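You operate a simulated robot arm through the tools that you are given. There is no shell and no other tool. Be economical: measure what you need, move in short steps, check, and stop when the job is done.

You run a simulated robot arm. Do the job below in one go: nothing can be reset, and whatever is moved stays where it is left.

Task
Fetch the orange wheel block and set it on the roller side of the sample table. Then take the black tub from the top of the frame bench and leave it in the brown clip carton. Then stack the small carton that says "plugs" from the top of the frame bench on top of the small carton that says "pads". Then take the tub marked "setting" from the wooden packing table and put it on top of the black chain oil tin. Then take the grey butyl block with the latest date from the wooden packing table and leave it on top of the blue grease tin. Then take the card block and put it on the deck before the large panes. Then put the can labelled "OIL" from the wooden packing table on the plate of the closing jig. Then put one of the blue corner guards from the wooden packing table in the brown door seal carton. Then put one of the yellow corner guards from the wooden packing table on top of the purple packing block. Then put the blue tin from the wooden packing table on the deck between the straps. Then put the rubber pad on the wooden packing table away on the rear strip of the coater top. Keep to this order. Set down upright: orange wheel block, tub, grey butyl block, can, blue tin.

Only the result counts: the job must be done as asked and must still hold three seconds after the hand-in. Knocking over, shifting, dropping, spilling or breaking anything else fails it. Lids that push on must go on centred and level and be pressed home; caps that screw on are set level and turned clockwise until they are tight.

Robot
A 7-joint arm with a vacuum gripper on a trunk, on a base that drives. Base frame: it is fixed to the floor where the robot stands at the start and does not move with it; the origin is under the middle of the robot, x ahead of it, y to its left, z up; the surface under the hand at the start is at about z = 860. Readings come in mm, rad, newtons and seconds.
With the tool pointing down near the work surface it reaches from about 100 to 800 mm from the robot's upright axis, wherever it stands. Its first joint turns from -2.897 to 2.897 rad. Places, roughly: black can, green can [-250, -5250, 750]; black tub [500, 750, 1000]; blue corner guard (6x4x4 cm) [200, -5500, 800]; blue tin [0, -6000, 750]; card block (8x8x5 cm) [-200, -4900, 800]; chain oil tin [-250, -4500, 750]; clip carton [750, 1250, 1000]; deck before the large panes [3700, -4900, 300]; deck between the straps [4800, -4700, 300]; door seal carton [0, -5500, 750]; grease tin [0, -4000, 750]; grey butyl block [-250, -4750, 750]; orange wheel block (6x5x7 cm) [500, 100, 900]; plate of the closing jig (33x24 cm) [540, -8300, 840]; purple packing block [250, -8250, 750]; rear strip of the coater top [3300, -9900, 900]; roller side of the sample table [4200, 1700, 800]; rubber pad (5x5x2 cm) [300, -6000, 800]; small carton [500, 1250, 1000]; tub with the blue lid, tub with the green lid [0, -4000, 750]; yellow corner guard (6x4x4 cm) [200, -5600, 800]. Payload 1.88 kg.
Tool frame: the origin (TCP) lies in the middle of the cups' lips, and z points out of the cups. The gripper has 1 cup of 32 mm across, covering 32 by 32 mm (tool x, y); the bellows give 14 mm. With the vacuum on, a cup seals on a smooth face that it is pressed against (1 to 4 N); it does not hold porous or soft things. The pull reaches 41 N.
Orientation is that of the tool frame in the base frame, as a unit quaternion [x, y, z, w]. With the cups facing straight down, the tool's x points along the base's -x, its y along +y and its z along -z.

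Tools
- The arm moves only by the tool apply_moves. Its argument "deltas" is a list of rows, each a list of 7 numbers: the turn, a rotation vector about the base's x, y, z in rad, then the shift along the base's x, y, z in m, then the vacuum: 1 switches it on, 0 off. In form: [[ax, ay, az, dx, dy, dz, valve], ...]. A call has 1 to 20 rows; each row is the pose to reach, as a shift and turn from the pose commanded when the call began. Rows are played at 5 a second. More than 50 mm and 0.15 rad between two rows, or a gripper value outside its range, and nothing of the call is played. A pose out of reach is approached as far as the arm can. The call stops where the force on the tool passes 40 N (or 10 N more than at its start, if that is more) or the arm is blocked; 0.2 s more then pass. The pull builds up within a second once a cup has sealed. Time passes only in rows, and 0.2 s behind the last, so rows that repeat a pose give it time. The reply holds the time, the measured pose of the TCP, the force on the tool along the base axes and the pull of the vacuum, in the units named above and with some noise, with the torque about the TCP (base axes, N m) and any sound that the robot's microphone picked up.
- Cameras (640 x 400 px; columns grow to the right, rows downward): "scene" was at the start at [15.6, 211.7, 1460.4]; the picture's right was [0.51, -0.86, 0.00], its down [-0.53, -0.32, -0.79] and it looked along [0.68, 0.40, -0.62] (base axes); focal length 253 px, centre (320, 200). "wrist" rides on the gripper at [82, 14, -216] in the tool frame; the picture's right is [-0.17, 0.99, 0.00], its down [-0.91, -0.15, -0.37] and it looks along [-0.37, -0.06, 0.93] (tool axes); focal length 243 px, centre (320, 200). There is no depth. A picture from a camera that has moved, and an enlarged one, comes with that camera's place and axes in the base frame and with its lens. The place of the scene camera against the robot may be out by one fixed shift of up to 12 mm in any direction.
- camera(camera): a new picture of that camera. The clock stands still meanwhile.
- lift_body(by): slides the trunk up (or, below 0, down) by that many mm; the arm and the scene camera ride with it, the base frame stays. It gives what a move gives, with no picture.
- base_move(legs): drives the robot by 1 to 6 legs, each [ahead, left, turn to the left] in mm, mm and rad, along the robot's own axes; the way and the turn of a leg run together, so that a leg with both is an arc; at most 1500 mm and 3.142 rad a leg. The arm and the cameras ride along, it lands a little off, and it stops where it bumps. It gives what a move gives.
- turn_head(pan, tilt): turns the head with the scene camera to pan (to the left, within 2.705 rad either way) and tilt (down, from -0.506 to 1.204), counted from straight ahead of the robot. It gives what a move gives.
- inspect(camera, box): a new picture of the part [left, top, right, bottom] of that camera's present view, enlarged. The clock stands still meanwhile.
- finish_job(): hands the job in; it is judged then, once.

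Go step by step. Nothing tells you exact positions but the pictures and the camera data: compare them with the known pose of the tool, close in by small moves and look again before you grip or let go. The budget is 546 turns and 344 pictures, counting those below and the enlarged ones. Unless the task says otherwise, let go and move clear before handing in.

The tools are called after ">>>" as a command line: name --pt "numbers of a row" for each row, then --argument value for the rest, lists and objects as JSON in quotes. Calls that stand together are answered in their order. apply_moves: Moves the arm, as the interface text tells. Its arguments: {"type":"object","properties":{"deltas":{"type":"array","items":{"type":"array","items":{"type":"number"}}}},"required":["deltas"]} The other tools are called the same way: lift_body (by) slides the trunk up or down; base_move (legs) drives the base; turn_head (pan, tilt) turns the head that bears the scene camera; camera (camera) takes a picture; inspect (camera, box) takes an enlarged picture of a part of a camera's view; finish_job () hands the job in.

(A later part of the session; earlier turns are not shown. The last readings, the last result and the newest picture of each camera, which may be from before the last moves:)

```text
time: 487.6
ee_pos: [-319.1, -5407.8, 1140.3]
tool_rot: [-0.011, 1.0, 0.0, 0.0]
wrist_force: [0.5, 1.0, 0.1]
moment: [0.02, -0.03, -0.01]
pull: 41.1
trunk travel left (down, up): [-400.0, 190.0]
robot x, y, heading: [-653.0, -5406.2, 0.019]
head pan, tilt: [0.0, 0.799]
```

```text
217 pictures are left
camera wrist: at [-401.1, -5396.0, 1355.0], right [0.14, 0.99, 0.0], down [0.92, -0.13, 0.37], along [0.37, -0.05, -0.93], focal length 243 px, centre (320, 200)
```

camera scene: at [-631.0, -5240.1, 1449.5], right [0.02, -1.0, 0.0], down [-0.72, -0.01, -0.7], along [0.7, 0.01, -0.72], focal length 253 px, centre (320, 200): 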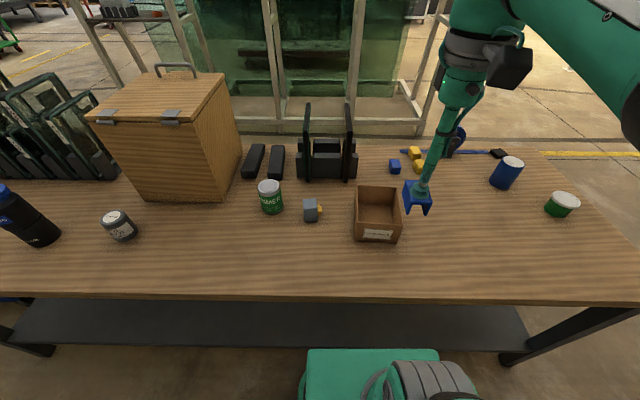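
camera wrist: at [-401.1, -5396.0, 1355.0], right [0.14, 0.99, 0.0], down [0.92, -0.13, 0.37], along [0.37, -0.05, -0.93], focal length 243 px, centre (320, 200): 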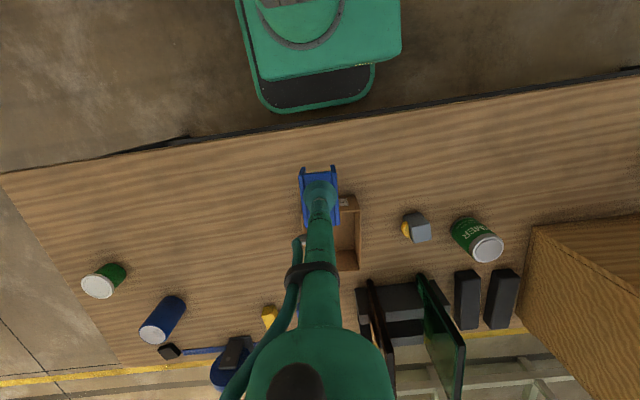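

>>> apply_moves --pt "0 0 0 0.04 -0.02 0 1" --pt "0 0 0 0.08 -0.04 0 1" --pt "0 0 0 0.12 -0.06 0 1" --pt "0 0 0 0.16 -0.08 0 1" --pt "0 0 0 0.2 -0.1 0 1" --pt "0 0 0 0.2 -0.1 -0.04 1" --pt "0 0 0 0.2 -0.1 -0.08 1" --pt "0 0 0 0.2 -0.1 -0.08 1"

>>> camera --camera "wrist"

>>> inspect --camera "scene" --box '[330, 160, 470, 260]'

```text
time: 489.4
ee_pos: [-118.3, -5511.6, 1062.6]
tool_rot: [-0.01, 1.0, 0.0, 0.0]
wrist_force: [0.5, -0.1, -0.3]
moment: [0.03, -0.03, -0.01]
pull: 40.6
trunk travel left (down, up): [-400.0, 190.0]
robot x, y, heading: [-646.1, -5409.3, 0.018]
head pan, tilt: [0.0, 0.799]
```

```text
216 pictures are left
camera wrist: at [-199.6, -5499.2, 1276.6], right [0.14, 0.99, 0.0], down [0.92, -0.13, 0.38], along [0.37, -0.05, -0.93], focal length 243 px, centre (320, 200)
```

wrist: 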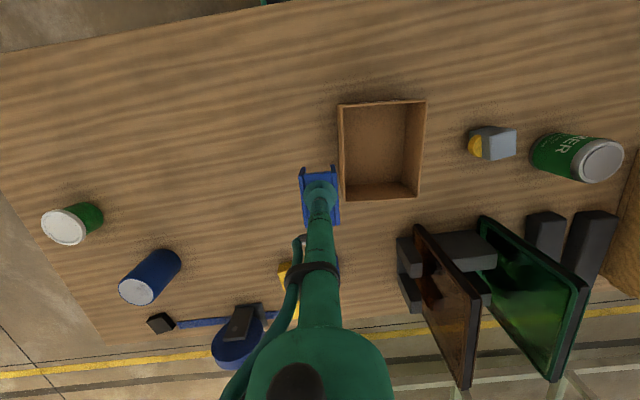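

```text
4.00 times, centred on (400, 210) of scene
camera zoom: at [-630.9, -5240.2, 1449.4], right [0.02, -1.0, 0.0], down [-0.72, -0.01, -0.7], along [0.7, 0.01, -0.72], focal length 1010 px, centre (0, 160)
```

zoom: 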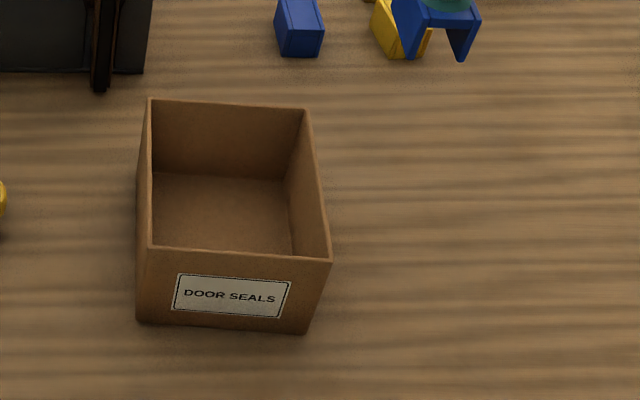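

Carton DOOR SEALS centre ≈ (−110,−5403). Move over and go in.

>>> apply_moves --pt "0 0 0 0.004 0.05 0 1" --pt "0 0 0 0.008 0.1 0 1" --pt "0 0 0 0.008 0.108 -0.04 1" --pt "0 0 0 0.008 0.108 -0.08 1" --pt "0 0 0 0.008 0.108 -0.11 1" --pt "0 0 0 0.008 0.108 -0.11 1"

>>> camera --camera "wrist"

```text
refused: row 1 steps farther than a row can; nothing moved
```

```text
214 pictures are left
camera wrist: at [-199.6, -5499.2, 1276.6], right [0.14, 0.99, 0.0], down [0.92, -0.13, 0.38], along [0.37, -0.05, -0.93], focal length 243 px, centre (320, 200)
```

wrist: 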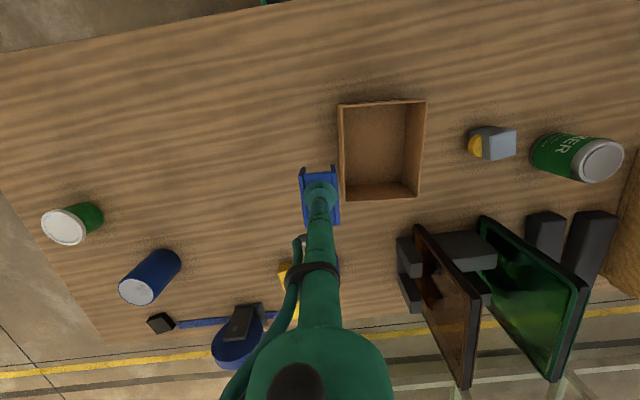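

>>> apply_moves --pt "0 0 0 0.003 0.04 0 1" --pt "0 0 0 0.006 0.08 0 1" --pt "0 0 0 0.008 0.108 0 1" --pt "0 0 0 0.008 0.108 -0.04 1" --pt "0 0 0 0.008 0.108 -0.08 1" --pt "0 0 0 0.008 0.108 -0.11 1" --pt "0 0 0 0.008 0.108 -0.11 1"

>>> camera --camera "wrist"

```text
time: 491.0
ee_pos: [-111.2, -5400.7, 949.1]
tool_rot: [-0.011, 1.0, 0.0, 0.0]
wrist_force: [0.3, -0.1, -0.8]
moment: [-0.01, 0.0, 0.0]
pull: 40.6
trunk travel left (down, up): [-400.0, 190.0]
robot x, y, heading: [-650.7, -5405.6, 0.019]
head pan, tilt: [0.0, 0.799]
```

```text
213 pictures are left
camera wrist: at [-192.7, -5389.0, 1163.2], right [0.14, 0.99, 0.0], down [0.92, -0.13, 0.37], along [0.37, -0.05, -0.93], focal length 243 px, centre (320, 200)
```

wrist: 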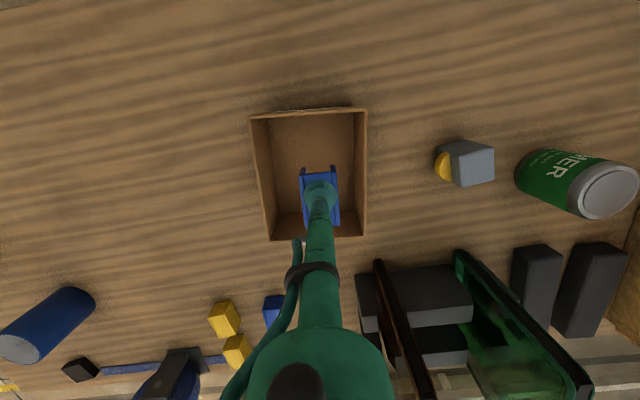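

>>> apply_moves --pt "0 0 0 -0.006 -0.009 -0.03 1" --pt "0 0 0 -0.006 -0.009 -0.07 1" --pt "0 0 0 -0.006 -0.009 -0.1 1" --pt "0 0 0 -0.006 -0.009 -0.104 1" --pt "0 0 0 -0.006 -0.009 -0.108 1" --pt "0 0 0 -0.006 -0.009 -0.108 1"

```text
time: 492.4
ee_pos: [-116.5, -5411.0, 841.4]
tool_rot: [-0.01, 1.0, 0.001, 0.0]
wrist_force: [0.7, 0.2, -0.6]
moment: [-0.01, -0.01, 0.05]
pull: 40.3
trunk travel left (down, up): [-400.0, 190.0]
robot x, y, heading: [-655.0, -5409.7, 0.021]
head pan, tilt: [0.0, 0.799]
```

>>> apply_moves --pt "0 0 0 0 0 -0.002 1" --pt "0 0 0 0 0 -0.004 1" --pt "0 0 0 0 0 -0.006 1" --pt "0 0 0 0 0 -0.008 1" --pt "0 0 0 0 0 -0.008 1"

```text
time: 493.6
ee_pos: [-115.8, -5409.3, 836.5]
tool_rot: [-0.011, 1.0, 0.001, 0.004]
wrist_force: [6.1, 2.4, 28.8]
moment: [-0.02, 0.27, 0.02]
pull: 40.5
trunk travel left (down, up): [-400.0, 190.0]
robot x, y, heading: [-647.7, -5407.7, 0.017]
head pan, tilt: [0.0, 0.799]
```

>>> apply_moves --pt "0 0 0 0 0 0.003 1" --pt "0 0 0 0 0 0.003 0" --pt "0 0 0 0 0 0.003 0" --pt "0 0 0 0 0 0.003 0" --pt "0 0 0 0 0 0.008 0" --pt "0 0 0 0 0 0.04 0" --pt "0 0 0 0 0 0.085 0" --pt "0 0 0 0 0 0.13 0" --pt "0 0 0 0 0 0.175 0" --pt "0 0 0 -0.03 0 0.21 0" --pt "0 0 0 -0.06 0 0.24 0" --pt "0 0 0 -0.1 0 0.26 0" --pt "0 0 0 -0.13 0 0.28 0" --pt "0 0 0 -0.17 0 0.3 0" --pt "0 0 0 -0.2 0 0.3 0" --pt "0 0 0 -0.2 0 0.3 0"

>>> inspect --camera "scene" --box '[330, 140, 470, 250]'

```text
time: 497.0
ee_pos: [-320.0, -5409.8, 1133.9]
tool_rot: [-0.01, 1.0, 0.001, 0.0]
wrist_force: [1.0, -0.1, -0.4]
moment: [-0.01, -0.03, 0.0]
pull: 0.1
trunk travel left (down, up): [-400.0, 190.0]
robot x, y, heading: [-649.4, -5404.1, 0.018]
head pan, tilt: [0.0, 0.799]
```

```text
3.64 times, centred on (400, 195) of scene
camera zoom: at [-631.3, -5240.2, 1449.4], right [0.02, -1.0, 0.0], down [-0.72, -0.01, -0.7], along [0.7, 0.01, -0.72], focal length 918 px, centre (29, 218)
```

zoom: 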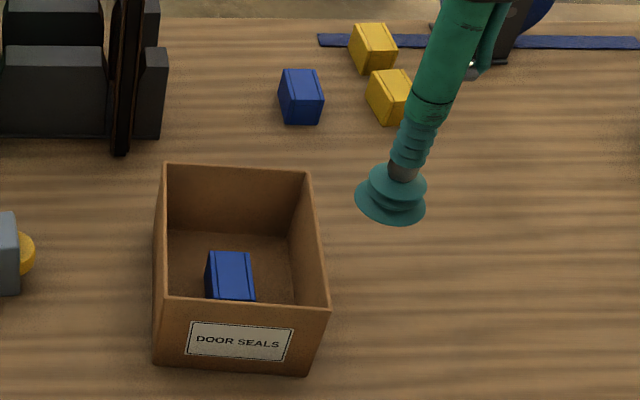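

Guard is in the carton. Now drive back round to the aisle side for a yellow guard.

>>> base_move --legs '[[0, 0, -0.018], [0, -1450, 0], [1480, 0, 0], [0, 0, 3.14]]'

```text
time: 518.8
ee_pos: [495.1, -6825.3, 1134.0]
tool_rot: [1.0, 0.028, 0.001, 0.0]
wrist_force: [1.0, 0.3, 0.6]
moment: [-0.04, -0.01, 0.0]
pull: 0.1
trunk travel left (down, up): [-400.0, 190.0]
robot x, y, heading: [826.3, -6818.6, -3.087]
head pan, tilt: [0.0, 0.799]
```

>>> base_move --legs '[[0, 0, -0.055], [0, -1200, 0]]'

>>> turn_head --pan -0.1 --tilt 0.8

```text
time: 525.3
ee_pos: [511.6, -5593.5, 1133.4]
tool_rot: [1.0, -0.01, 0.001, 0.001]
wrist_force: [-0.2, 0.8, 0.3]
moment: [0.01, -0.03, 0.0]
pull: 0.2
trunk travel left (down, up): [-400.0, 190.0]
robot x, y, heading: [838.3, -5610.2, 3.119]
head pan, tilt: [0.0, 0.799]
```

```text
time: 526.0
ee_pos: [511.7, -5594.2, 1135.5]
tool_rot: [1.0, -0.01, 0.0, 0.001]
wrist_force: [0.0, 0.3, 0.4]
moment: [0.0, -0.01, -0.01]
pull: 0.1
trunk travel left (down, up): [-400.0, 190.0]
robot x, y, heading: [844.3, -5609.6, 3.122]
head pan, tilt: [-0.099, 0.799]
```

>>> base_move --legs '[[200, 0, 0.02]]'

>>> camera --camera "wrist"

```text
time: 527.6
ee_pos: [303.9, -5598.1, 1134.3]
tool_rot: [1.0, 0.002, 0.001, 0.001]
wrist_force: [0.1, 0.0, -0.6]
moment: [-0.01, 0.01, 0.01]
pull: 0.0
trunk travel left (down, up): [-400.0, 190.0]
robot x, y, heading: [635.7, -5609.4, 3.137]
head pan, tilt: [-0.099, 0.799]
```

```text
211 pictures are left
camera wrist: at [387.1, -5612.2, 1348.9], right [-0.16, -0.99, 0.0], down [-0.91, 0.15, 0.37], along [-0.37, 0.06, -0.93], focal length 243 px, centre (320, 200)
```

wrist: 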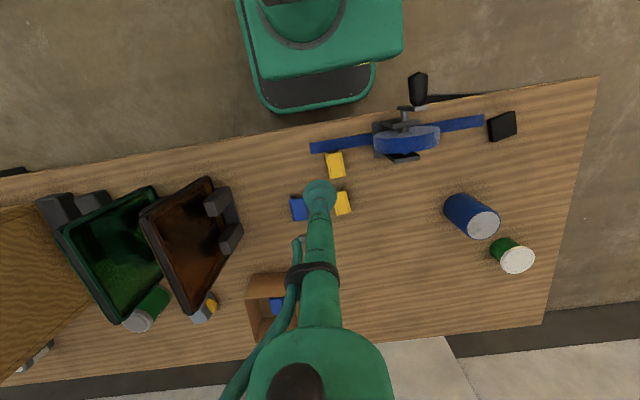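

>>> apply_moves --pt "0 0 0 -0.04 -0.008 0 0" --pt "0 0 0 -0.08 -0.016 0 0" --pt "0 0 0 -0.12 -0.024 0 0" --pt "0 0 0 -0.16 -0.03 0 0" --pt "0 0 0 -0.184 -0.034 -0.03 0" --pt "0 0 0 -0.184 -0.034 -0.075 0" --pt "0 0 0 -0.184 -0.034 -0.12 0" --pt "0 0 0 -0.184 -0.034 -0.165 0" --pt "0 0 0 -0.184 -0.034 -0.18 0" --pt "0 0 0 -0.184 -0.034 -0.18 0"

>>> inspect --camera "wrist" --box '[220, 60, 420, 200]'

```text
time: 529.8
ee_pos: [119.9, -5633.9, 954.1]
tool_rot: [1.0, 0.002, 0.0, 0.001]
wrist_force: [-0.6, -0.1, 0.4]
moment: [0.0, -0.01, -0.03]
pull: 0.0
trunk travel left (down, up): [-400.0, 190.0]
robot x, y, heading: [636.5, -5607.6, 3.142]
head pan, tilt: [-0.099, 0.799]
```

```text
2.86 times, centred on (320, 130) of wrist
camera zoom: at [202.7, -5646.9, 1169.5], right [-0.16, -0.99, 0.0], down [-0.92, 0.15, 0.37], along [-0.37, 0.06, -0.93], focal length 693 px, centre (320, 400)
```

zoom: 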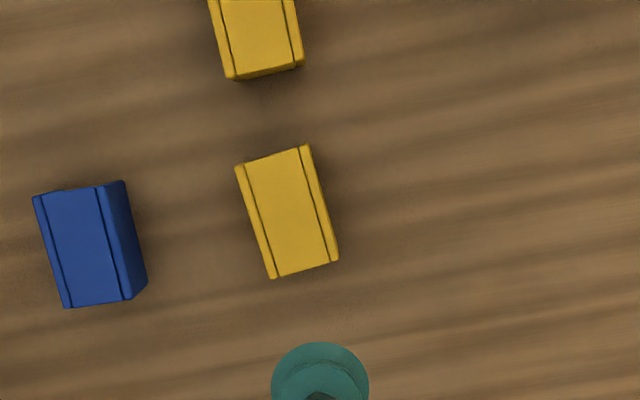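

>>> apply_moves --pt "0 0 0 0.03 0.005 0 0" --pt "0 0 0 0.046 0.008 -0.03 0" --pt "0 0 0 0.046 0.008 -0.075 0" --pt "0 0 0 0.046 0.008 -0.11 1" --pt "0 0 0 0.046 0.008 -0.117 1" --pt "0 0 0 0.046 0.008 -0.121 1" --pt "0 0 0 0.046 0.008 -0.124 1" --pt "0 0 0 0.046 0.008 -0.124 1" --pt "0 0 0 0.046 0.008 -0.124 1"

```text
time: 531.8
ee_pos: [166.0, -5623.8, 831.1]
tool_rot: [1.0, 0.002, -0.001, 0.001]
wrist_force: [1.0, 7.0, 25.9]
moment: [-0.02, 0.05, -0.09]
pull: 40.5
trunk travel left (down, up): [-400.0, 190.0]
robot x, y, heading: [634.6, -5604.2, 3.134]
head pan, tilt: [-0.099, 0.799]
```

>>> apply_moves --pt "0 0 0 0 0 0.04 1" --pt "0 0 0 0 0 0.085 1" --pt "0 0 0 0 0 0.13 1" --pt "0 0 0 0 0 0.175 1" --pt "0 0 0 0 0 0.22 1" --pt "0 0 0 0.03 0 0.25 1" --pt "0 0 0 0.06 0 0.28 1" --pt "0 0 0 0.1 0 0.3 1" --pt "0 0 0 0.14 0 0.31 1" --pt "0 0 0 0.14 0 0.31 1"

```text
time: 534.0
ee_pos: [305.8, -5623.6, 1137.7]
tool_rot: [1.0, 0.002, 0.0, -0.001]
wrist_force: [0.0, -0.1, 0.7]
moment: [-0.02, 0.01, 0.0]
pull: 41.0
trunk travel left (down, up): [-400.0, 190.0]
robot x, y, heading: [635.0, -5604.8, 3.139]
head pan, tilt: [-0.099, 0.799]
```

>>> base_move --legs '[[-200, 0, 0], [0, 1300, 0], [0, 0, 1.57], [600, -400, 0]]'

>>> turn_head --pan -0.1 --tilt 0.6

>>> camera --camera "scene"

```text
time: 549.0
ee_pos: [434.3, -7833.5, 1138.2]
tool_rot: [0.706, 0.708, 0.001, 0.0]
wrist_force: [0.4, -0.1, 0.4]
moment: [-0.03, 0.01, -0.01]
pull: 40.6
trunk travel left (down, up): [-400.0, 190.0]
robot x, y, heading: [417.3, -7501.3, -1.572]
head pan, tilt: [-0.099, 0.799]
```

```text
time: 549.8
ee_pos: [435.3, -7833.3, 1138.9]
tool_rot: [0.706, 0.708, 0.001, 0.001]
wrist_force: [1.0, 0.9, -0.2]
moment: [0.0, -0.01, -0.07]
pull: 40.4
trunk travel left (down, up): [-400.0, 190.0]
robot x, y, heading: [418.5, -7500.4, -1.571]
head pan, tilt: [-0.099, 0.6]
```

```text
209 pictures are left
camera scene: at [575.3, -7526.4, 1466.3], right [-0.99, 0.1, 0.0], down [0.06, 0.56, -0.82], along [-0.08, -0.82, -0.57], focal length 253 px, centre (320, 200)
```

scene: 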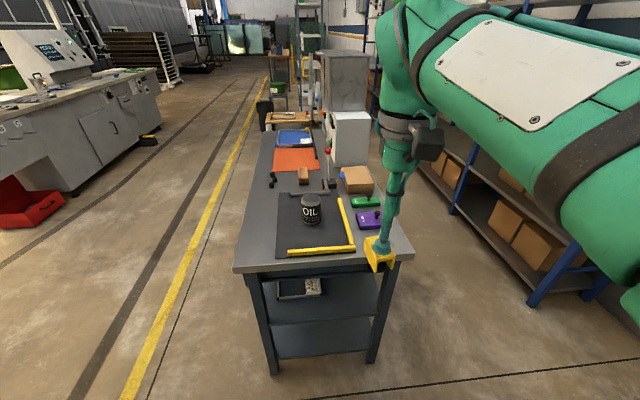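

>>> base_move --legs '[[275, -20, 0]]'

>>> camera --camera "wrist"

>>> turn_head --pan -0.2 --tilt 0.8

>>> camera --camera "scene"

```text
time: 551.7
ee_pos: [414.4, -8112.0, 1139.5]
tool_rot: [0.706, 0.708, 0.001, 0.0]
wrist_force: [-0.7, 0.2, -0.6]
moment: [-0.01, -0.02, -0.01]
pull: 41.0
trunk travel left (down, up): [-400.0, 190.0]
robot x, y, heading: [401.6, -7779.8, -1.57]
head pan, tilt: [-0.099, 0.6]
```

```text
208 pictures are left
camera wrist: at [429.0, -8029.7, 1353.1], right [0.99, -0.16, 0.0], down [-0.15, -0.91, 0.37], along [-0.06, -0.37, -0.93], focal length 243 px, centre (320, 200)
```

wrist: 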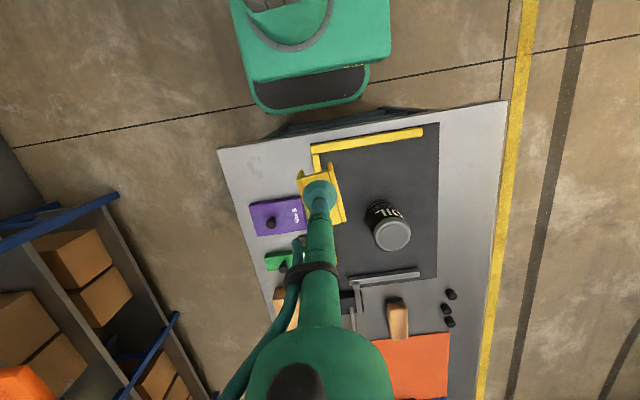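

```text
time: 552.5
ee_pos: [414.2, -8111.2, 1137.7]
tool_rot: [0.707, 0.707, 0.001, 0.0]
wrist_force: [-0.8, 0.0, -0.5]
moment: [0.0, 0.04, -0.01]
pull: 41.0
trunk travel left (down, up): [-400.0, 190.0]
robot x, y, heading: [397.0, -7782.8, -1.576]
head pan, tilt: [-0.201, 0.799]
```

```text
207 pictures are left
camera scene: at [547.8, -7796.1, 1449.5], right [-0.98, 0.2, 0.0], down [0.14, 0.7, -0.7], along [-0.14, -0.68, -0.72], focal length 253 px, centre (320, 200)
```

scene: 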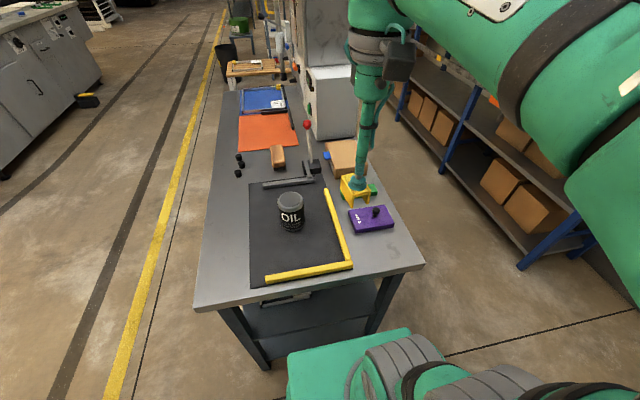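

>>> inspect --camera "wrist" --box '[235, 180, 335, 250]'

>>> inspect --camera "scene" --box '[320, 160, 420, 240]'

```text
5.71 times, centred on (285, 215) of wrist
camera zoom: at [428.9, -8029.7, 1353.1], right [0.99, -0.16, 0.0], down [-0.15, -0.91, 0.37], along [-0.06, -0.37, -0.93], focal length 1386 px, centre (520, 114)
```

zoom: 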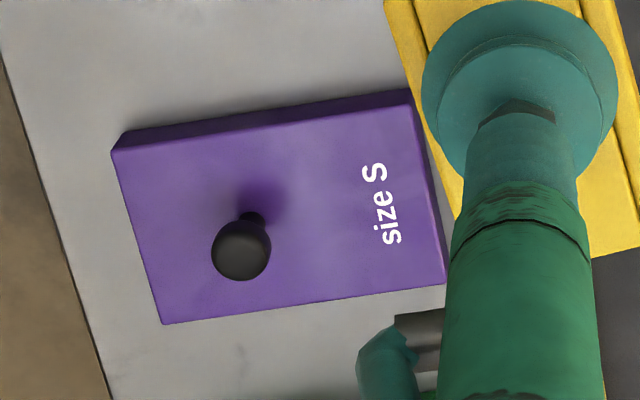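

```text
5.00 times, centred on (370, 200) of scene
camera zoom: at [547.8, -7796.1, 1449.5], right [-0.98, 0.2, 0.0], down [0.14, 0.7, -0.7], along [-0.14, -0.68, -0.72], focal length 1263 px, centre (70, 200)
```

zoom: 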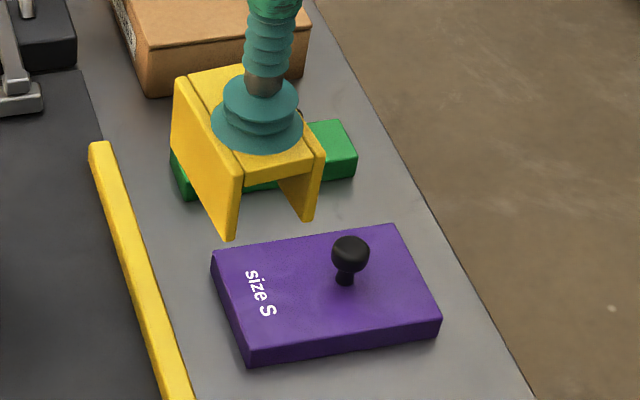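

Purple block top spans x 239–357, y −8292…−8214 with the knob at x≈286; I'll set the guard on its free side at (330,−8253), turning it −0.13 to line up.

>>> apply_moves --pt "0 0 -0.04 -0.02 -0.035 0 1" --pt "0 0 -0.08 -0.04 -0.07 0 1" --pt "0 0 -0.12 -0.06 -0.105 0 1" --pt "0 0 -0.13 -0.084 -0.141 0 1" --pt "0 0 -0.13 -0.084 -0.141 -0.045 1" --pt "0 0 -0.13 -0.084 -0.141 -0.09 1" --pt "0 0 -0.13 -0.084 -0.141 -0.135 1" --pt "0 0 -0.13 -0.084 -0.141 -0.18 1" --pt "0 0 -0.13 -0.084 -0.141 -0.2 1" --pt "0 0 -0.13 -0.084 -0.141 -0.2 1"

>>> inspect --camera "wrist" --box '[220, 120, 420, 260]'

>>> inspect --camera "scene" --box '[320, 160, 420, 240]'

```text
time: 554.6
ee_pos: [331.7, -8250.4, 938.2]
tool_rot: [0.751, 0.66, 0.0, 0.001]
wrist_force: [0.4, -0.5, -0.7]
moment: [-0.02, -0.01, -0.02]
pull: 40.4
trunk travel left (down, up): [-400.0, 190.0]
robot x, y, heading: [399.1, -7780.4, -1.573]
head pan, tilt: [-0.201, 0.799]
```

```text
2.86 times, centred on (320, 190) of wrist
camera zoom: at [356.2, -8170.8, 1152.2], right [0.96, -0.29, 0.0], down [-0.27, -0.89, 0.37], along [-0.11, -0.36, -0.93], focal length 693 px, centre (320, 229)
```

zoom: 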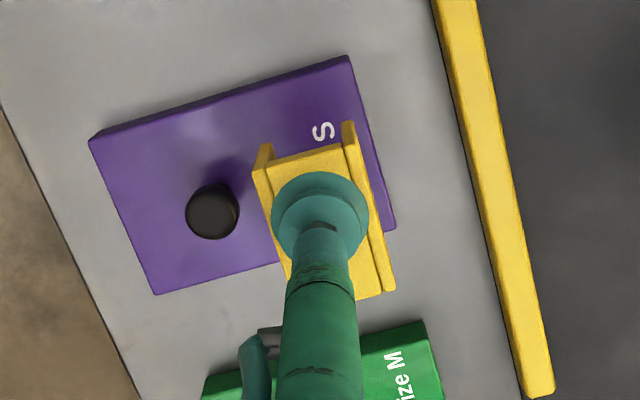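

```text
5.00 times, centred on (370, 200) of scene
camera zoom: at [547.8, -7796.1, 1449.4], right [-0.98, 0.2, 0.0], down [0.14, 0.7, -0.7], along [-0.14, -0.68, -0.72], focal length 1263 px, centre (70, 200)
```

zoom: 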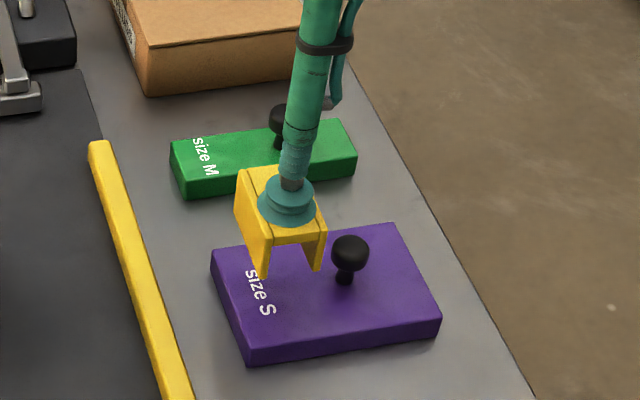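

>>> apply_moves --pt "0 0 0 -0.003 -0.003 -0.02 1" --pt "0 0 0 -0.003 -0.003 -0.033 1" --pt "0 0 0 -0.003 -0.003 -0.036 1" --pt "0 0 0 -0.003 -0.003 -0.038 1" --pt "0 0 0 -0.003 -0.003 -0.038 1"

>>> inspect --camera "scene" --box '[320, 160, 420, 240]'

```text
time: 555.9
ee_pos: [326.8, -8254.0, 900.3]
tool_rot: [0.751, 0.661, 0.0, 0.001]
wrist_force: [-0.4, -0.1, 0.7]
moment: [-0.06, -0.01, 0.0]
pull: 40.5
trunk travel left (down, up): [-400.0, 190.0]
robot x, y, heading: [396.3, -7778.0, -1.576]
head pan, tilt: [-0.201, 0.799]
```

```text
5.00 times, centred on (370, 200) of scene
camera zoom: at [547.8, -7796.1, 1449.4], right [-0.98, 0.2, 0.0], down [0.14, 0.7, -0.7], along [-0.14, -0.68, -0.72], focal length 1263 px, centre (70, 200)
```

zoom: 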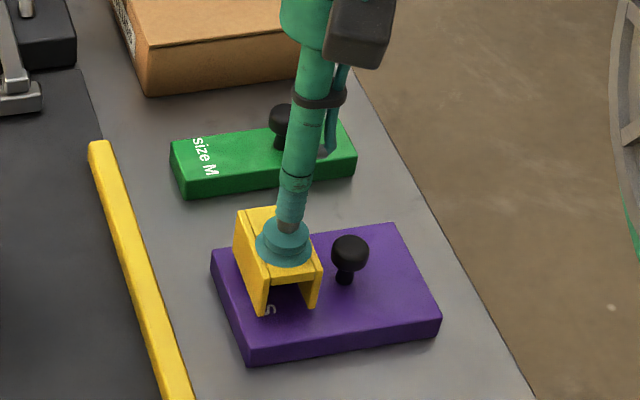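

>>> apply_moves --pt "0 0 0 0.001 0.005 -0.002 1" --pt "0 0 0 0.001 0.005 -0.004 1" --pt "0 0 0 0.001 0.005 -0.006 1" --pt "0 0 0 0.001 0.005 -0.006 1"

```text
time: 556.9
ee_pos: [328.8, -8250.7, 894.3]
tool_rot: [0.751, 0.661, 0.001, 0.001]
wrist_force: [0.1, 0.6, 1.5]
moment: [0.0, 0.02, -0.02]
pull: 41.2
trunk travel left (down, up): [-400.0, 190.0]
robot x, y, heading: [398.2, -7781.1, -1.575]
head pan, tilt: [-0.201, 0.799]
```

>>> apply_moves --pt "0 0 0 0 0 -0.002 1" --pt "0 0 0 0 0 -0.004 1" --pt "0 0 0 0 0 -0.006 1" --pt "0 0 0 0 0 -0.006 1"

>>> inspect --camera "scene" --box '[340, 180, 400, 230]'

```text
time: 557.9
ee_pos: [330.2, -8250.6, 889.9]
tool_rot: [0.751, 0.661, -0.002, 0.002]
wrist_force: [0.0, 3.4, 27.8]
moment: [-0.02, 0.01, -0.05]
pull: 40.3
trunk travel left (down, up): [-400.0, 190.0]
robot x, y, heading: [400.0, -7782.7, -1.574]
head pan, tilt: [-0.201, 0.799]
```

```text
8.00 times, centred on (370, 205) of scene
camera zoom: at [547.9, -7794.4, 1449.6], right [-0.98, 0.2, 0.0], down [0.14, 0.7, -0.7], along [-0.14, -0.68, -0.72], focal length 2020 px, centre (-80, 160)
```

zoom: 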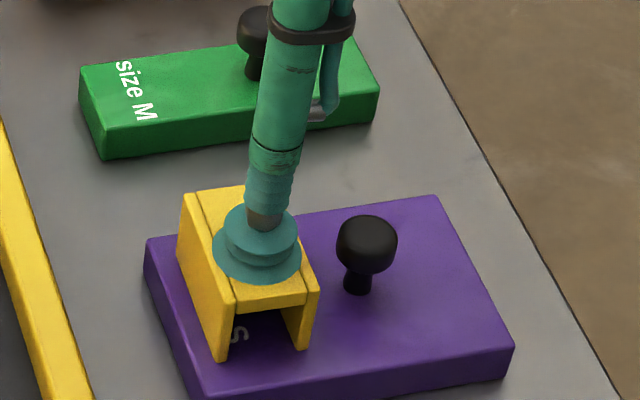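

Guard sits fully on the purple block. Release and rise.

>>> apply_moves --pt "0 0 0 0 0 0.003 1" --pt "0 0 0 0 0 0.003 0" --pt "0 0 0 0 0 0.003 0" --pt "0 0 0 0 0 0.003 0" --pt "0 0 0 0 0 0.008 0" --pt "0 0 0 0 0 0.04 0" --pt "0 0 0 0 0 0.085 0" --pt "0 0 0 0 0 0.13 0" --pt "0 0 0 0 0 0.175 0" --pt "0 0 0.04 0.01 0.03 0.205 0" --pt "0 0 0.08 0.03 0.06 0.225 0" --pt "0 0 0.13 0.05 0.1 0.245 0" --pt "0 0 0.13 0.07 0.14 0.25 0" --pt "0 0 0.13 0.07 0.14 0.25 0"

>>> inspect --camera "scene" --box '[280, 160, 420, 260]'

```text
time: 560.9
ee_pos: [399.3, -8109.5, 1140.7]
tool_rot: [0.706, 0.708, 0.0, 0.0]
wrist_force: [-0.6, 0.6, 0.8]
moment: [-0.03, 0.03, -0.01]
pull: 0.2
trunk travel left (down, up): [-400.0, 190.0]
robot x, y, heading: [397.1, -7782.2, -1.571]
head pan, tilt: [-0.201, 0.799]
```

```text
4.00 times, centred on (350, 210) of scene
camera zoom: at [547.8, -7795.8, 1449.4], right [-0.98, 0.2, 0.0], down [0.14, 0.7, -0.7], along [-0.14, -0.68, -0.72], focal length 1010 px, centre (200, 160)
```

zoom: 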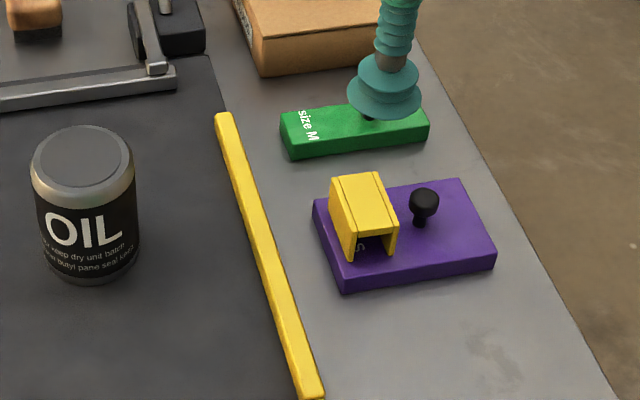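

Done. Now to the aisle side again for the blue tin.

>>> base_move --legs '[[-650, 0, 0], [0, 450, 0], [0, 0, -1.57], [0, -1200, 0]]'

```text
time: 576.2
ee_pos: [514.8, -5970.2, 1140.2]
tool_rot: [1.0, 0.01, 0.0, 0.001]
wrist_force: [-0.2, 0.1, -0.8]
moment: [0.0, 0.01, 0.0]
pull: 0.0
trunk travel left (down, up): [-400.0, 190.0]
robot x, y, heading: [841.0, -5964.7, -3.131]
head pan, tilt: [-0.201, 0.799]
```

>>> base_move --legs '[[195, -60, -0.01]]'

>>> camera --camera "wrist"

>>> camera --camera "scene"

```text
time: 577.8
ee_pos: [315.2, -5910.4, 1140.3]
tool_rot: [1.0, 0.005, 0.0, 0.001]
wrist_force: [0.1, 0.5, 0.1]
moment: [0.0, -0.01, -0.01]
pull: 0.0
trunk travel left (down, up): [-400.0, 190.0]
robot x, y, heading: [643.6, -5903.8, -3.142]
head pan, tilt: [-0.201, 0.799]
```

```text
199 pictures are left
camera wrist: at [398.9, -5923.0, 1355.3], right [-0.16, -0.99, 0.0], down [-0.92, 0.15, 0.37], along [-0.37, 0.06, -0.93], focal length 243 px, centre (320, 200)
```

wrist: 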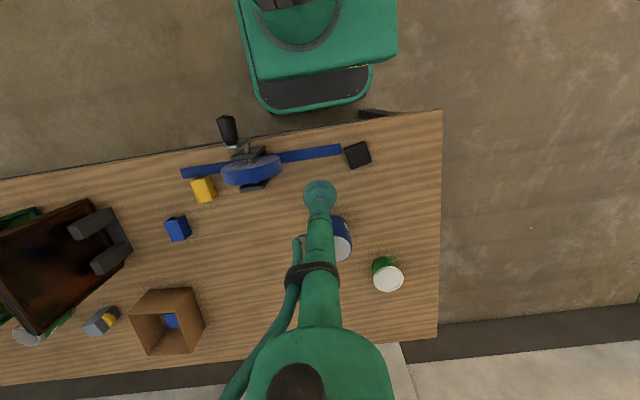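

```text
198 pictures are left
camera scene: at [628.7, -6051.3, 1449.4], right [0.19, 0.98, 0.0], down [0.7, -0.14, -0.7], along [-0.68, 0.14, -0.72], focal length 253 px, centre (320, 200)
```

scene: 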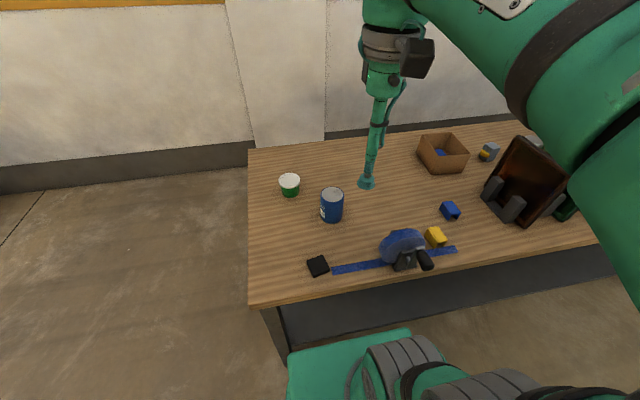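

>>> apply_moves --pt "0 0 0 -0.045 0.015 0 0" --pt "0 0 0 -0.09 0.03 0 0" --pt "0 0 0 -0.135 0.045 0 0" --pt "0 0 0 -0.18 0.06 0 0" --pt "0 0 0 -0.22 0.08 0 0" --pt "0 0 0 -0.22 0.08 -0.04 0" --pt "0 0 0 -0.22 0.08 -0.08 0" --pt "0 0 0 -0.22 0.08 -0.11 0" --pt "0 0 0 -0.22 0.08 -0.11 0"

>>> inspect --camera "scene" --box '[270, 160, 390, 290]'

>>> inspect --camera "wrist" --box '[260, 100, 480, 240]'

```text
time: 579.8
ee_pos: [96.7, -5830.7, 1028.9]
tool_rot: [1.0, 0.004, 0.0, 0.001]
wrist_force: [-0.1, 0.2, 0.0]
moment: [-0.02, -0.01, 0.02]
pull: 0.0
trunk travel left (down, up): [-400.0, 190.0]
robot x, y, heading: [642.1, -5904.4, -3.134]
head pan, tilt: [-0.201, 0.799]
```

```text
3.08 times, centred on (330, 225) of scene
camera zoom: at [628.5, -6051.2, 1449.4], right [0.19, 0.98, 0.0], down [0.7, -0.14, -0.7], along [-0.68, 0.14, -0.72], focal length 777 px, centre (289, 123)
```

zoom: 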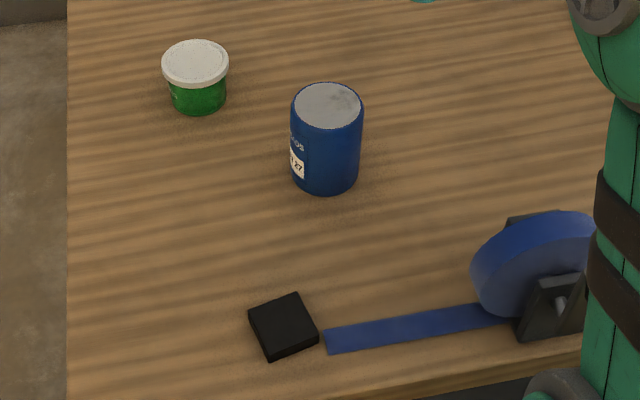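

```text
2.86 times, centred on (370, 170) of wrist
camera zoom: at [179.7, -5843.1, 1243.3], right [-0.16, -0.99, 0.0], down [-0.92, 0.15, 0.37], along [-0.37, 0.06, -0.93], focal length 693 px, centre (177, 286)
```

zoom: 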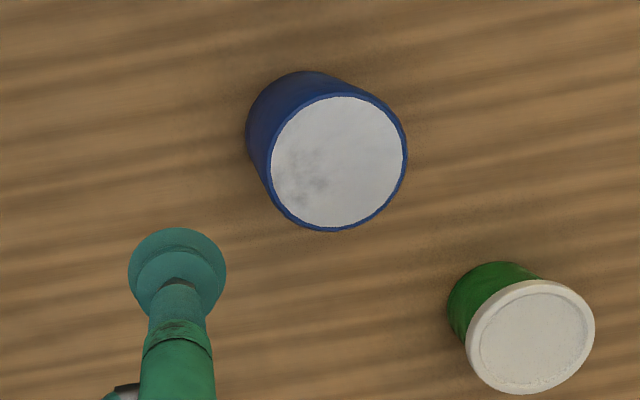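

>>> inspect --camera "wrist" --box '[340, 115, 410, 185]'

>>> inspect --camera "scene" --box '[315, 180, 355, 225]'

```text
5.71 times, centred on (375, 150) of wrist
camera zoom: at [179.7, -5843.1, 1243.3], right [-0.16, -0.99, 0.0], down [-0.92, 0.15, 0.37], along [-0.37, 0.06, -0.93], focal length 1386 px, centre (6, 486)
```

zoom: 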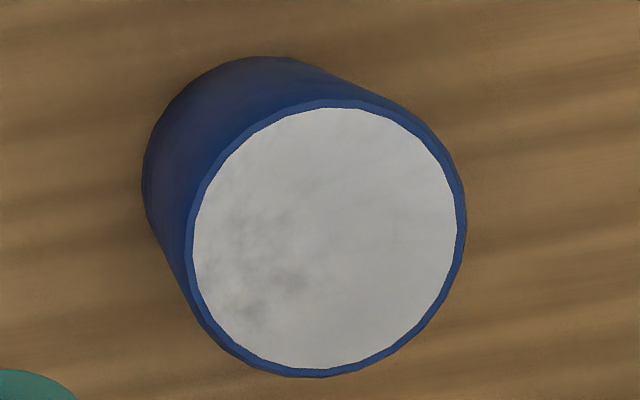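

```text
8.89 times, centred on (335, 202) of scene
camera zoom: at [628.5, -6051.2, 1449.4], right [0.19, 0.98, 0.0], down [0.7, -0.14, -0.7], along [-0.68, 0.14, -0.72], focal length 2245 px, centre (187, 178)
```

zoom: 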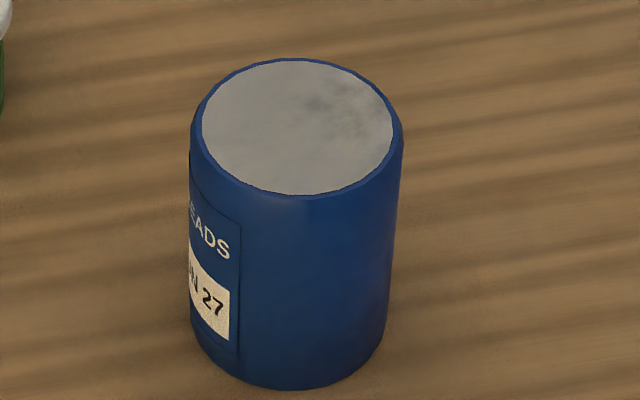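

Flat-lidded "BEADS" blue tin at about (96,−5911). One more view from beyond it to fix height.

>>> apply_moves --pt "0 0 0 -0.03 -0.03 0 0" --pt "0 0 0 -0.05 -0.065 0 0" --pt "0 0 0 -0.055 -0.081 -0.02 0" --pt "0 0 0 -0.055 -0.081 -0.04 0" --pt "0 0 0 -0.055 -0.081 -0.04 0"

>>> inspect --camera "wrist" --box '[240, 80, 400, 190]'

```text
time: 581.0
ee_pos: [40.8, -5909.5, 990.4]
tool_rot: [1.0, 0.004, 0.0, 0.001]
wrist_force: [0.4, 0.2, -0.3]
moment: [-0.02, 0.0, -0.01]
pull: 0.1
trunk travel left (down, up): [-400.0, 190.0]
robot x, y, heading: [643.7, -5910.0, -3.135]
head pan, tilt: [-0.201, 0.799]
```

```text
3.64 times, centred on (320, 135) of wrist
camera zoom: at [123.8, -5921.5, 1205.7], right [-0.16, -0.99, 0.0], down [-0.92, 0.15, 0.37], along [-0.37, 0.06, -0.93], focal length 882 px, centre (320, 436)
```

zoom: 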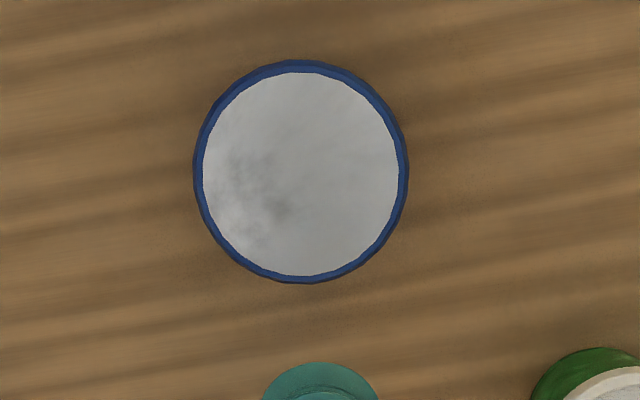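

>>> apply_moves --pt "0 0 0 0.03 -0.001 0 0" --pt "0 0 0 0.056 -0.001 0 0" --pt "0 0 0 0.056 -0.001 -0.04 0" --pt "0 0 0 0.056 -0.001 -0.077 1" --pt "0 0 0 0.056 -0.001 -0.085 1" --pt "0 0 0 0.056 -0.001 -0.089 1" --pt "0 0 0 0.056 -0.001 -0.093 1" --pt "0 0 0 0.056 -0.001 -0.093 1" --pt "0 0 0 0.056 -0.001 -0.093 1"

```text
time: 583.0
ee_pos: [95.5, -5912.9, 899.0]
tool_rot: [1.0, 0.005, -0.001, 0.001]
wrist_force: [0.8, -0.9, 15.4]
moment: [-0.02, -0.07, -0.02]
pull: 41.0
trunk travel left (down, up): [-400.0, 190.0]
robot x, y, heading: [643.1, -5907.7, -3.137]
head pan, tilt: [-0.201, 0.799]
```

Sealed. Lift and tuck.

>>> apply_moves --pt "0 0 0 0 0 0.03 1" --pt "0 0 0 0 0 0.07 1" --pt "0 0 0 0 0 0.115 1" --pt "0 0 0 0 0 0.16 1" --pt "0 0 0 0 0 0.2 1" --pt "0 0 0 0.04 0 0.22 1" --pt "0 0 0 0.08 0 0.23 1" --pt "0 0 0 0.125 0 0.235 1" --pt "0 0 0 0.17 0 0.24 1" --pt "0 0 0 0.21 0 0.24 1" --pt "0 0 0 0.21 0 0.24 1"

```text
time: 585.4
ee_pos: [306.3, -5913.7, 1140.4]
tool_rot: [1.0, 0.004, 0.0, -0.001]
wrist_force: [-0.1, -0.5, -2.6]
moment: [0.0, 0.02, 0.0]
pull: 40.6
trunk travel left (down, up): [-400.0, 190.0]
robot x, y, heading: [645.6, -5906.9, -3.135]
head pan, tilt: [-0.201, 0.799]
```

Now the deck between the straps, on the trolley's far (east) side. I'll go south of the white rack and look east first.

>>> base_move --legs '[[-300, 0, 0], [0, 1200, 0]]'

>>> turn_head --pan -2.65 --tilt 0.25

>>> camera --camera "scene"

>>> turn_head --pan 2.65 --tilt 0.25

>>> camera --camera "scene"

```text
time: 593.0
ee_pos: [609.8, -7088.6, 1139.9]
tool_rot: [1.0, 0.003, 0.0, 0.001]
wrist_force: [0.2, -0.4, -3.5]
moment: [-0.01, 0.01, -0.03]
pull: 40.5
trunk travel left (down, up): [-400.0, 190.0]
robot x, y, heading: [952.2, -7084.0, -3.146]
head pan, tilt: [-0.201, 0.799]
```

```text
time: 595.2
ee_pos: [609.3, -7088.3, 1140.2]
tool_rot: [1.0, 0.002, 0.0, 0.001]
wrist_force: [0.0, 0.4, -2.9]
moment: [-0.04, 0.01, 0.01]
pull: 40.8
trunk travel left (down, up): [-400.0, 190.0]
robot x, y, heading: [947.4, -7087.9, -3.145]
head pan, tilt: [-2.649, 0.25]
```

```text
192 pictures are left
camera scene: at [1093.1, -7198.2, 1498.5], right [0.47, -0.88, 0.0], down [-0.22, -0.12, -0.97], along [0.85, 0.46, -0.25], focal length 253 px, centre (320, 200)
```

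scene: 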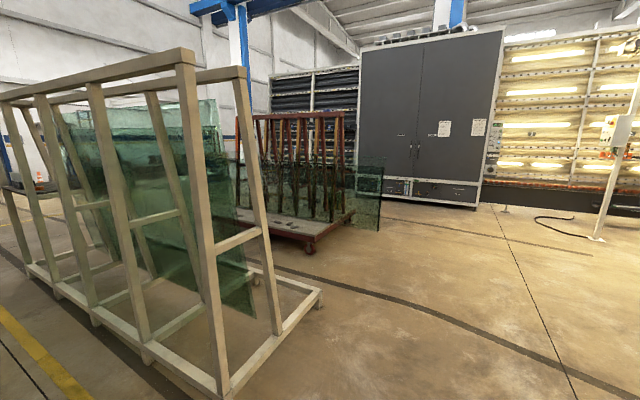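

```text
time: 599.4
ee_pos: [609.1, -7088.9, 1140.2]
tool_rot: [1.0, 0.002, -0.001, 0.002]
wrist_force: [0.6, -0.2, -3.6]
moment: [-0.02, 0.01, 0.0]
pull: 40.8
trunk travel left (down, up): [-400.0, 190.0]
robot x, y, heading: [948.7, -7080.9, -3.143]
head pan, tilt: [2.649, 0.25]
```

```text
191 pictures are left
camera scene: at [1093.1, -7286.5, 1498.5], right [-0.47, -0.88, 0.0], down [-0.22, 0.12, -0.97], along [0.85, -0.46, -0.25], focal length 253 px, centre (320, 200)
```

scene: 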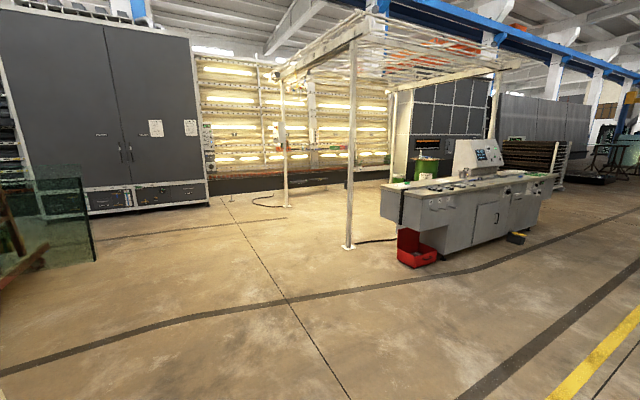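

Open floor. Drive east along y≈−7090.

>>> base_move --legs '[[-1450, 0, 0], [-1450, 0, 0], [-1400, 0, 0]]'

>>> turn_head --pan -1.2 --tilt 0.35

>>> camera --camera "scene"

```text
time: 619.8
ee_pos: [4880.3, -7090.3, 1139.6]
tool_rot: [1.0, 0.031, 0.0, 0.002]
wrist_force: [0.1, -0.8, -3.5]
moment: [0.04, 0.03, 0.01]
pull: 40.6
trunk travel left (down, up): [-400.0, 190.0]
robot x, y, heading: [5219.7, -7064.9, -3.085]
head pan, tilt: [2.649, 0.25]
```

```text
time: 623.0
ee_pos: [4881.1, -7089.8, 1139.7]
tool_rot: [0.999, 0.032, 0.0, 0.001]
wrist_force: [0.2, 0.1, -3.7]
moment: [-0.04, -0.02, -0.02]
pull: 41.0
trunk travel left (down, up): [-400.0, 190.0]
robot x, y, heading: [5218.1, -7065.9, -3.081]
head pan, tilt: [-1.201, 0.351]
```

```text
190 pictures are left
camera scene: at [5252.0, -7136.1, 1489.1], right [0.91, 0.42, 0.0], down [0.14, -0.31, -0.94], along [-0.39, 0.85, -0.34], focal length 253 px, centre (320, 200)
```

scene: 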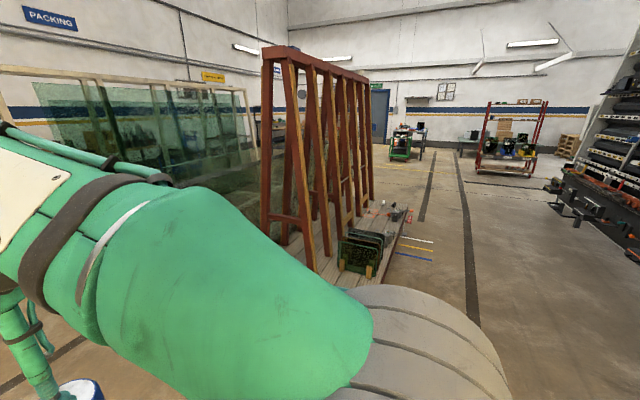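

>>> base_move --legs '[[0, 0, -0.058], [-200, 0, 0], [0, -1300, 0]]'

>>> turn_head --pan -0.6 --tilt 0.6

>>> camera --camera "scene"

```text
time: 631.1
ee_pos: [5078.0, -5776.5, 1139.7]
tool_rot: [1.0, 0.005, 0.001, 0.0]
wrist_force: [-0.4, 0.1, -3.8]
moment: [0.01, -0.03, -0.01]
pull: 40.9
trunk travel left (down, up): [-400.0, 190.0]
robot x, y, heading: [5416.5, -5771.1, -3.136]
head pan, tilt: [-1.201, 0.351]
```

```text
time: 632.1
ee_pos: [5077.9, -5775.5, 1140.4]
tool_rot: [1.0, 0.005, 0.0, 0.0]
wrist_force: [-0.5, 0.0, -2.7]
moment: [0.01, -0.02, 0.0]
pull: 40.4
trunk travel left (down, up): [-400.0, 190.0]
robot x, y, heading: [5417.5, -5767.7, -3.137]
head pan, tilt: [-0.6, 0.6]
```

```text
189 pictures are left
camera scene: at [5407.1, -5879.0, 1466.3], right [0.56, 0.83, 0.0], down [0.47, -0.32, -0.83], along [-0.68, 0.46, -0.56], focal length 253 px, centre (320, 200)
```

scene: 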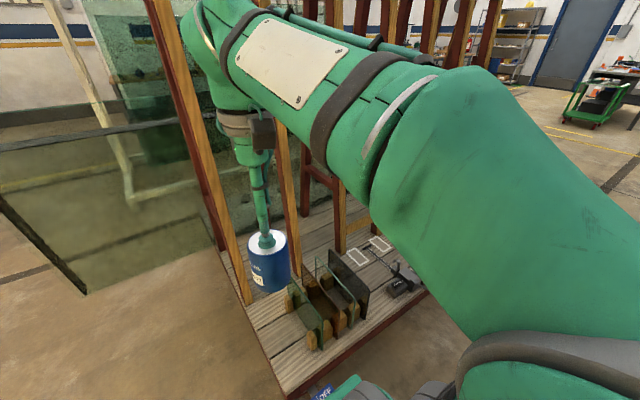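

>>> base_move --legs '[[0, -1000, 0]]'

>>> turn_head --pan -0.2 --tilt 0.85

>>> camera --camera "scene"

>>> camera --camera "wrist"

```text
time: 637.3
ee_pos: [5075.3, -4783.3, 1140.3]
tool_rot: [1.0, 0.0, 0.0, 0.0]
wrist_force: [0.4, 0.0, -3.4]
moment: [-0.02, -0.03, 0.04]
pull: 40.7
trunk travel left (down, up): [-400.0, 190.0]
robot x, y, heading: [5415.7, -4780.3, 3.139]
head pan, tilt: [-0.6, 0.6]
```

```text
time: 638.2
ee_pos: [5076.3, -4783.9, 1139.3]
tool_rot: [1.0, 0.001, 0.001, 0.0]
wrist_force: [-0.9, 0.3, -3.0]
moment: [-0.06, -0.04, -0.01]
pull: 40.3
trunk travel left (down, up): [-400.0, 190.0]
robot x, y, heading: [5415.2, -4778.8, 3.137]
head pan, tilt: [-0.201, 0.85]
```

```text
188 pictures are left
camera scene: at [5400.8, -4923.5, 1445.5], right [0.2, 0.98, 0.0], down [0.74, -0.15, -0.66], along [-0.65, 0.13, -0.75], focal length 253 px, centre (320, 200)
```

scene: 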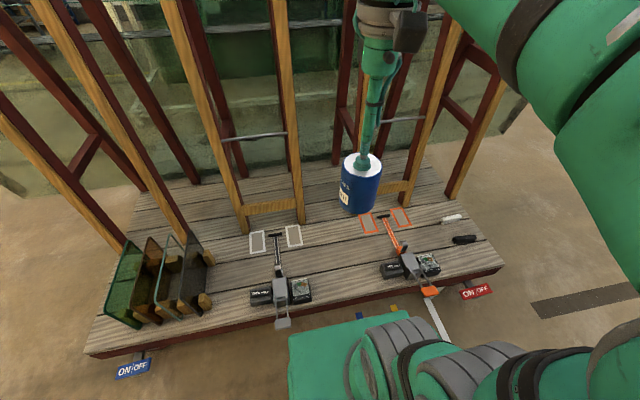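

```text
187 pictures are left
camera wrist: at [5158.8, -4796.9, 1354.6], right [-0.16, -0.99, 0.0], down [-0.92, 0.15, 0.37], along [-0.37, 0.06, -0.93], focal length 243 px, centre (320, 200)
```

wrist: 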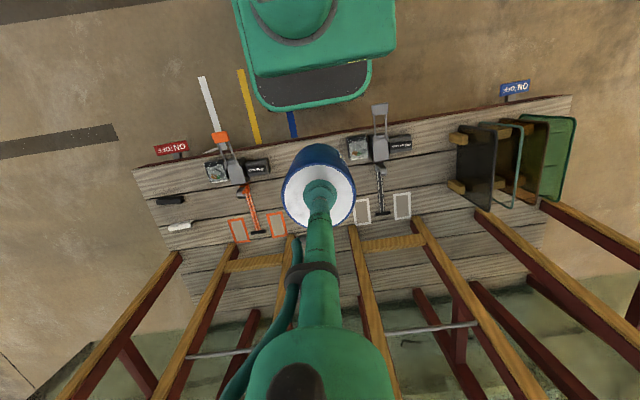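

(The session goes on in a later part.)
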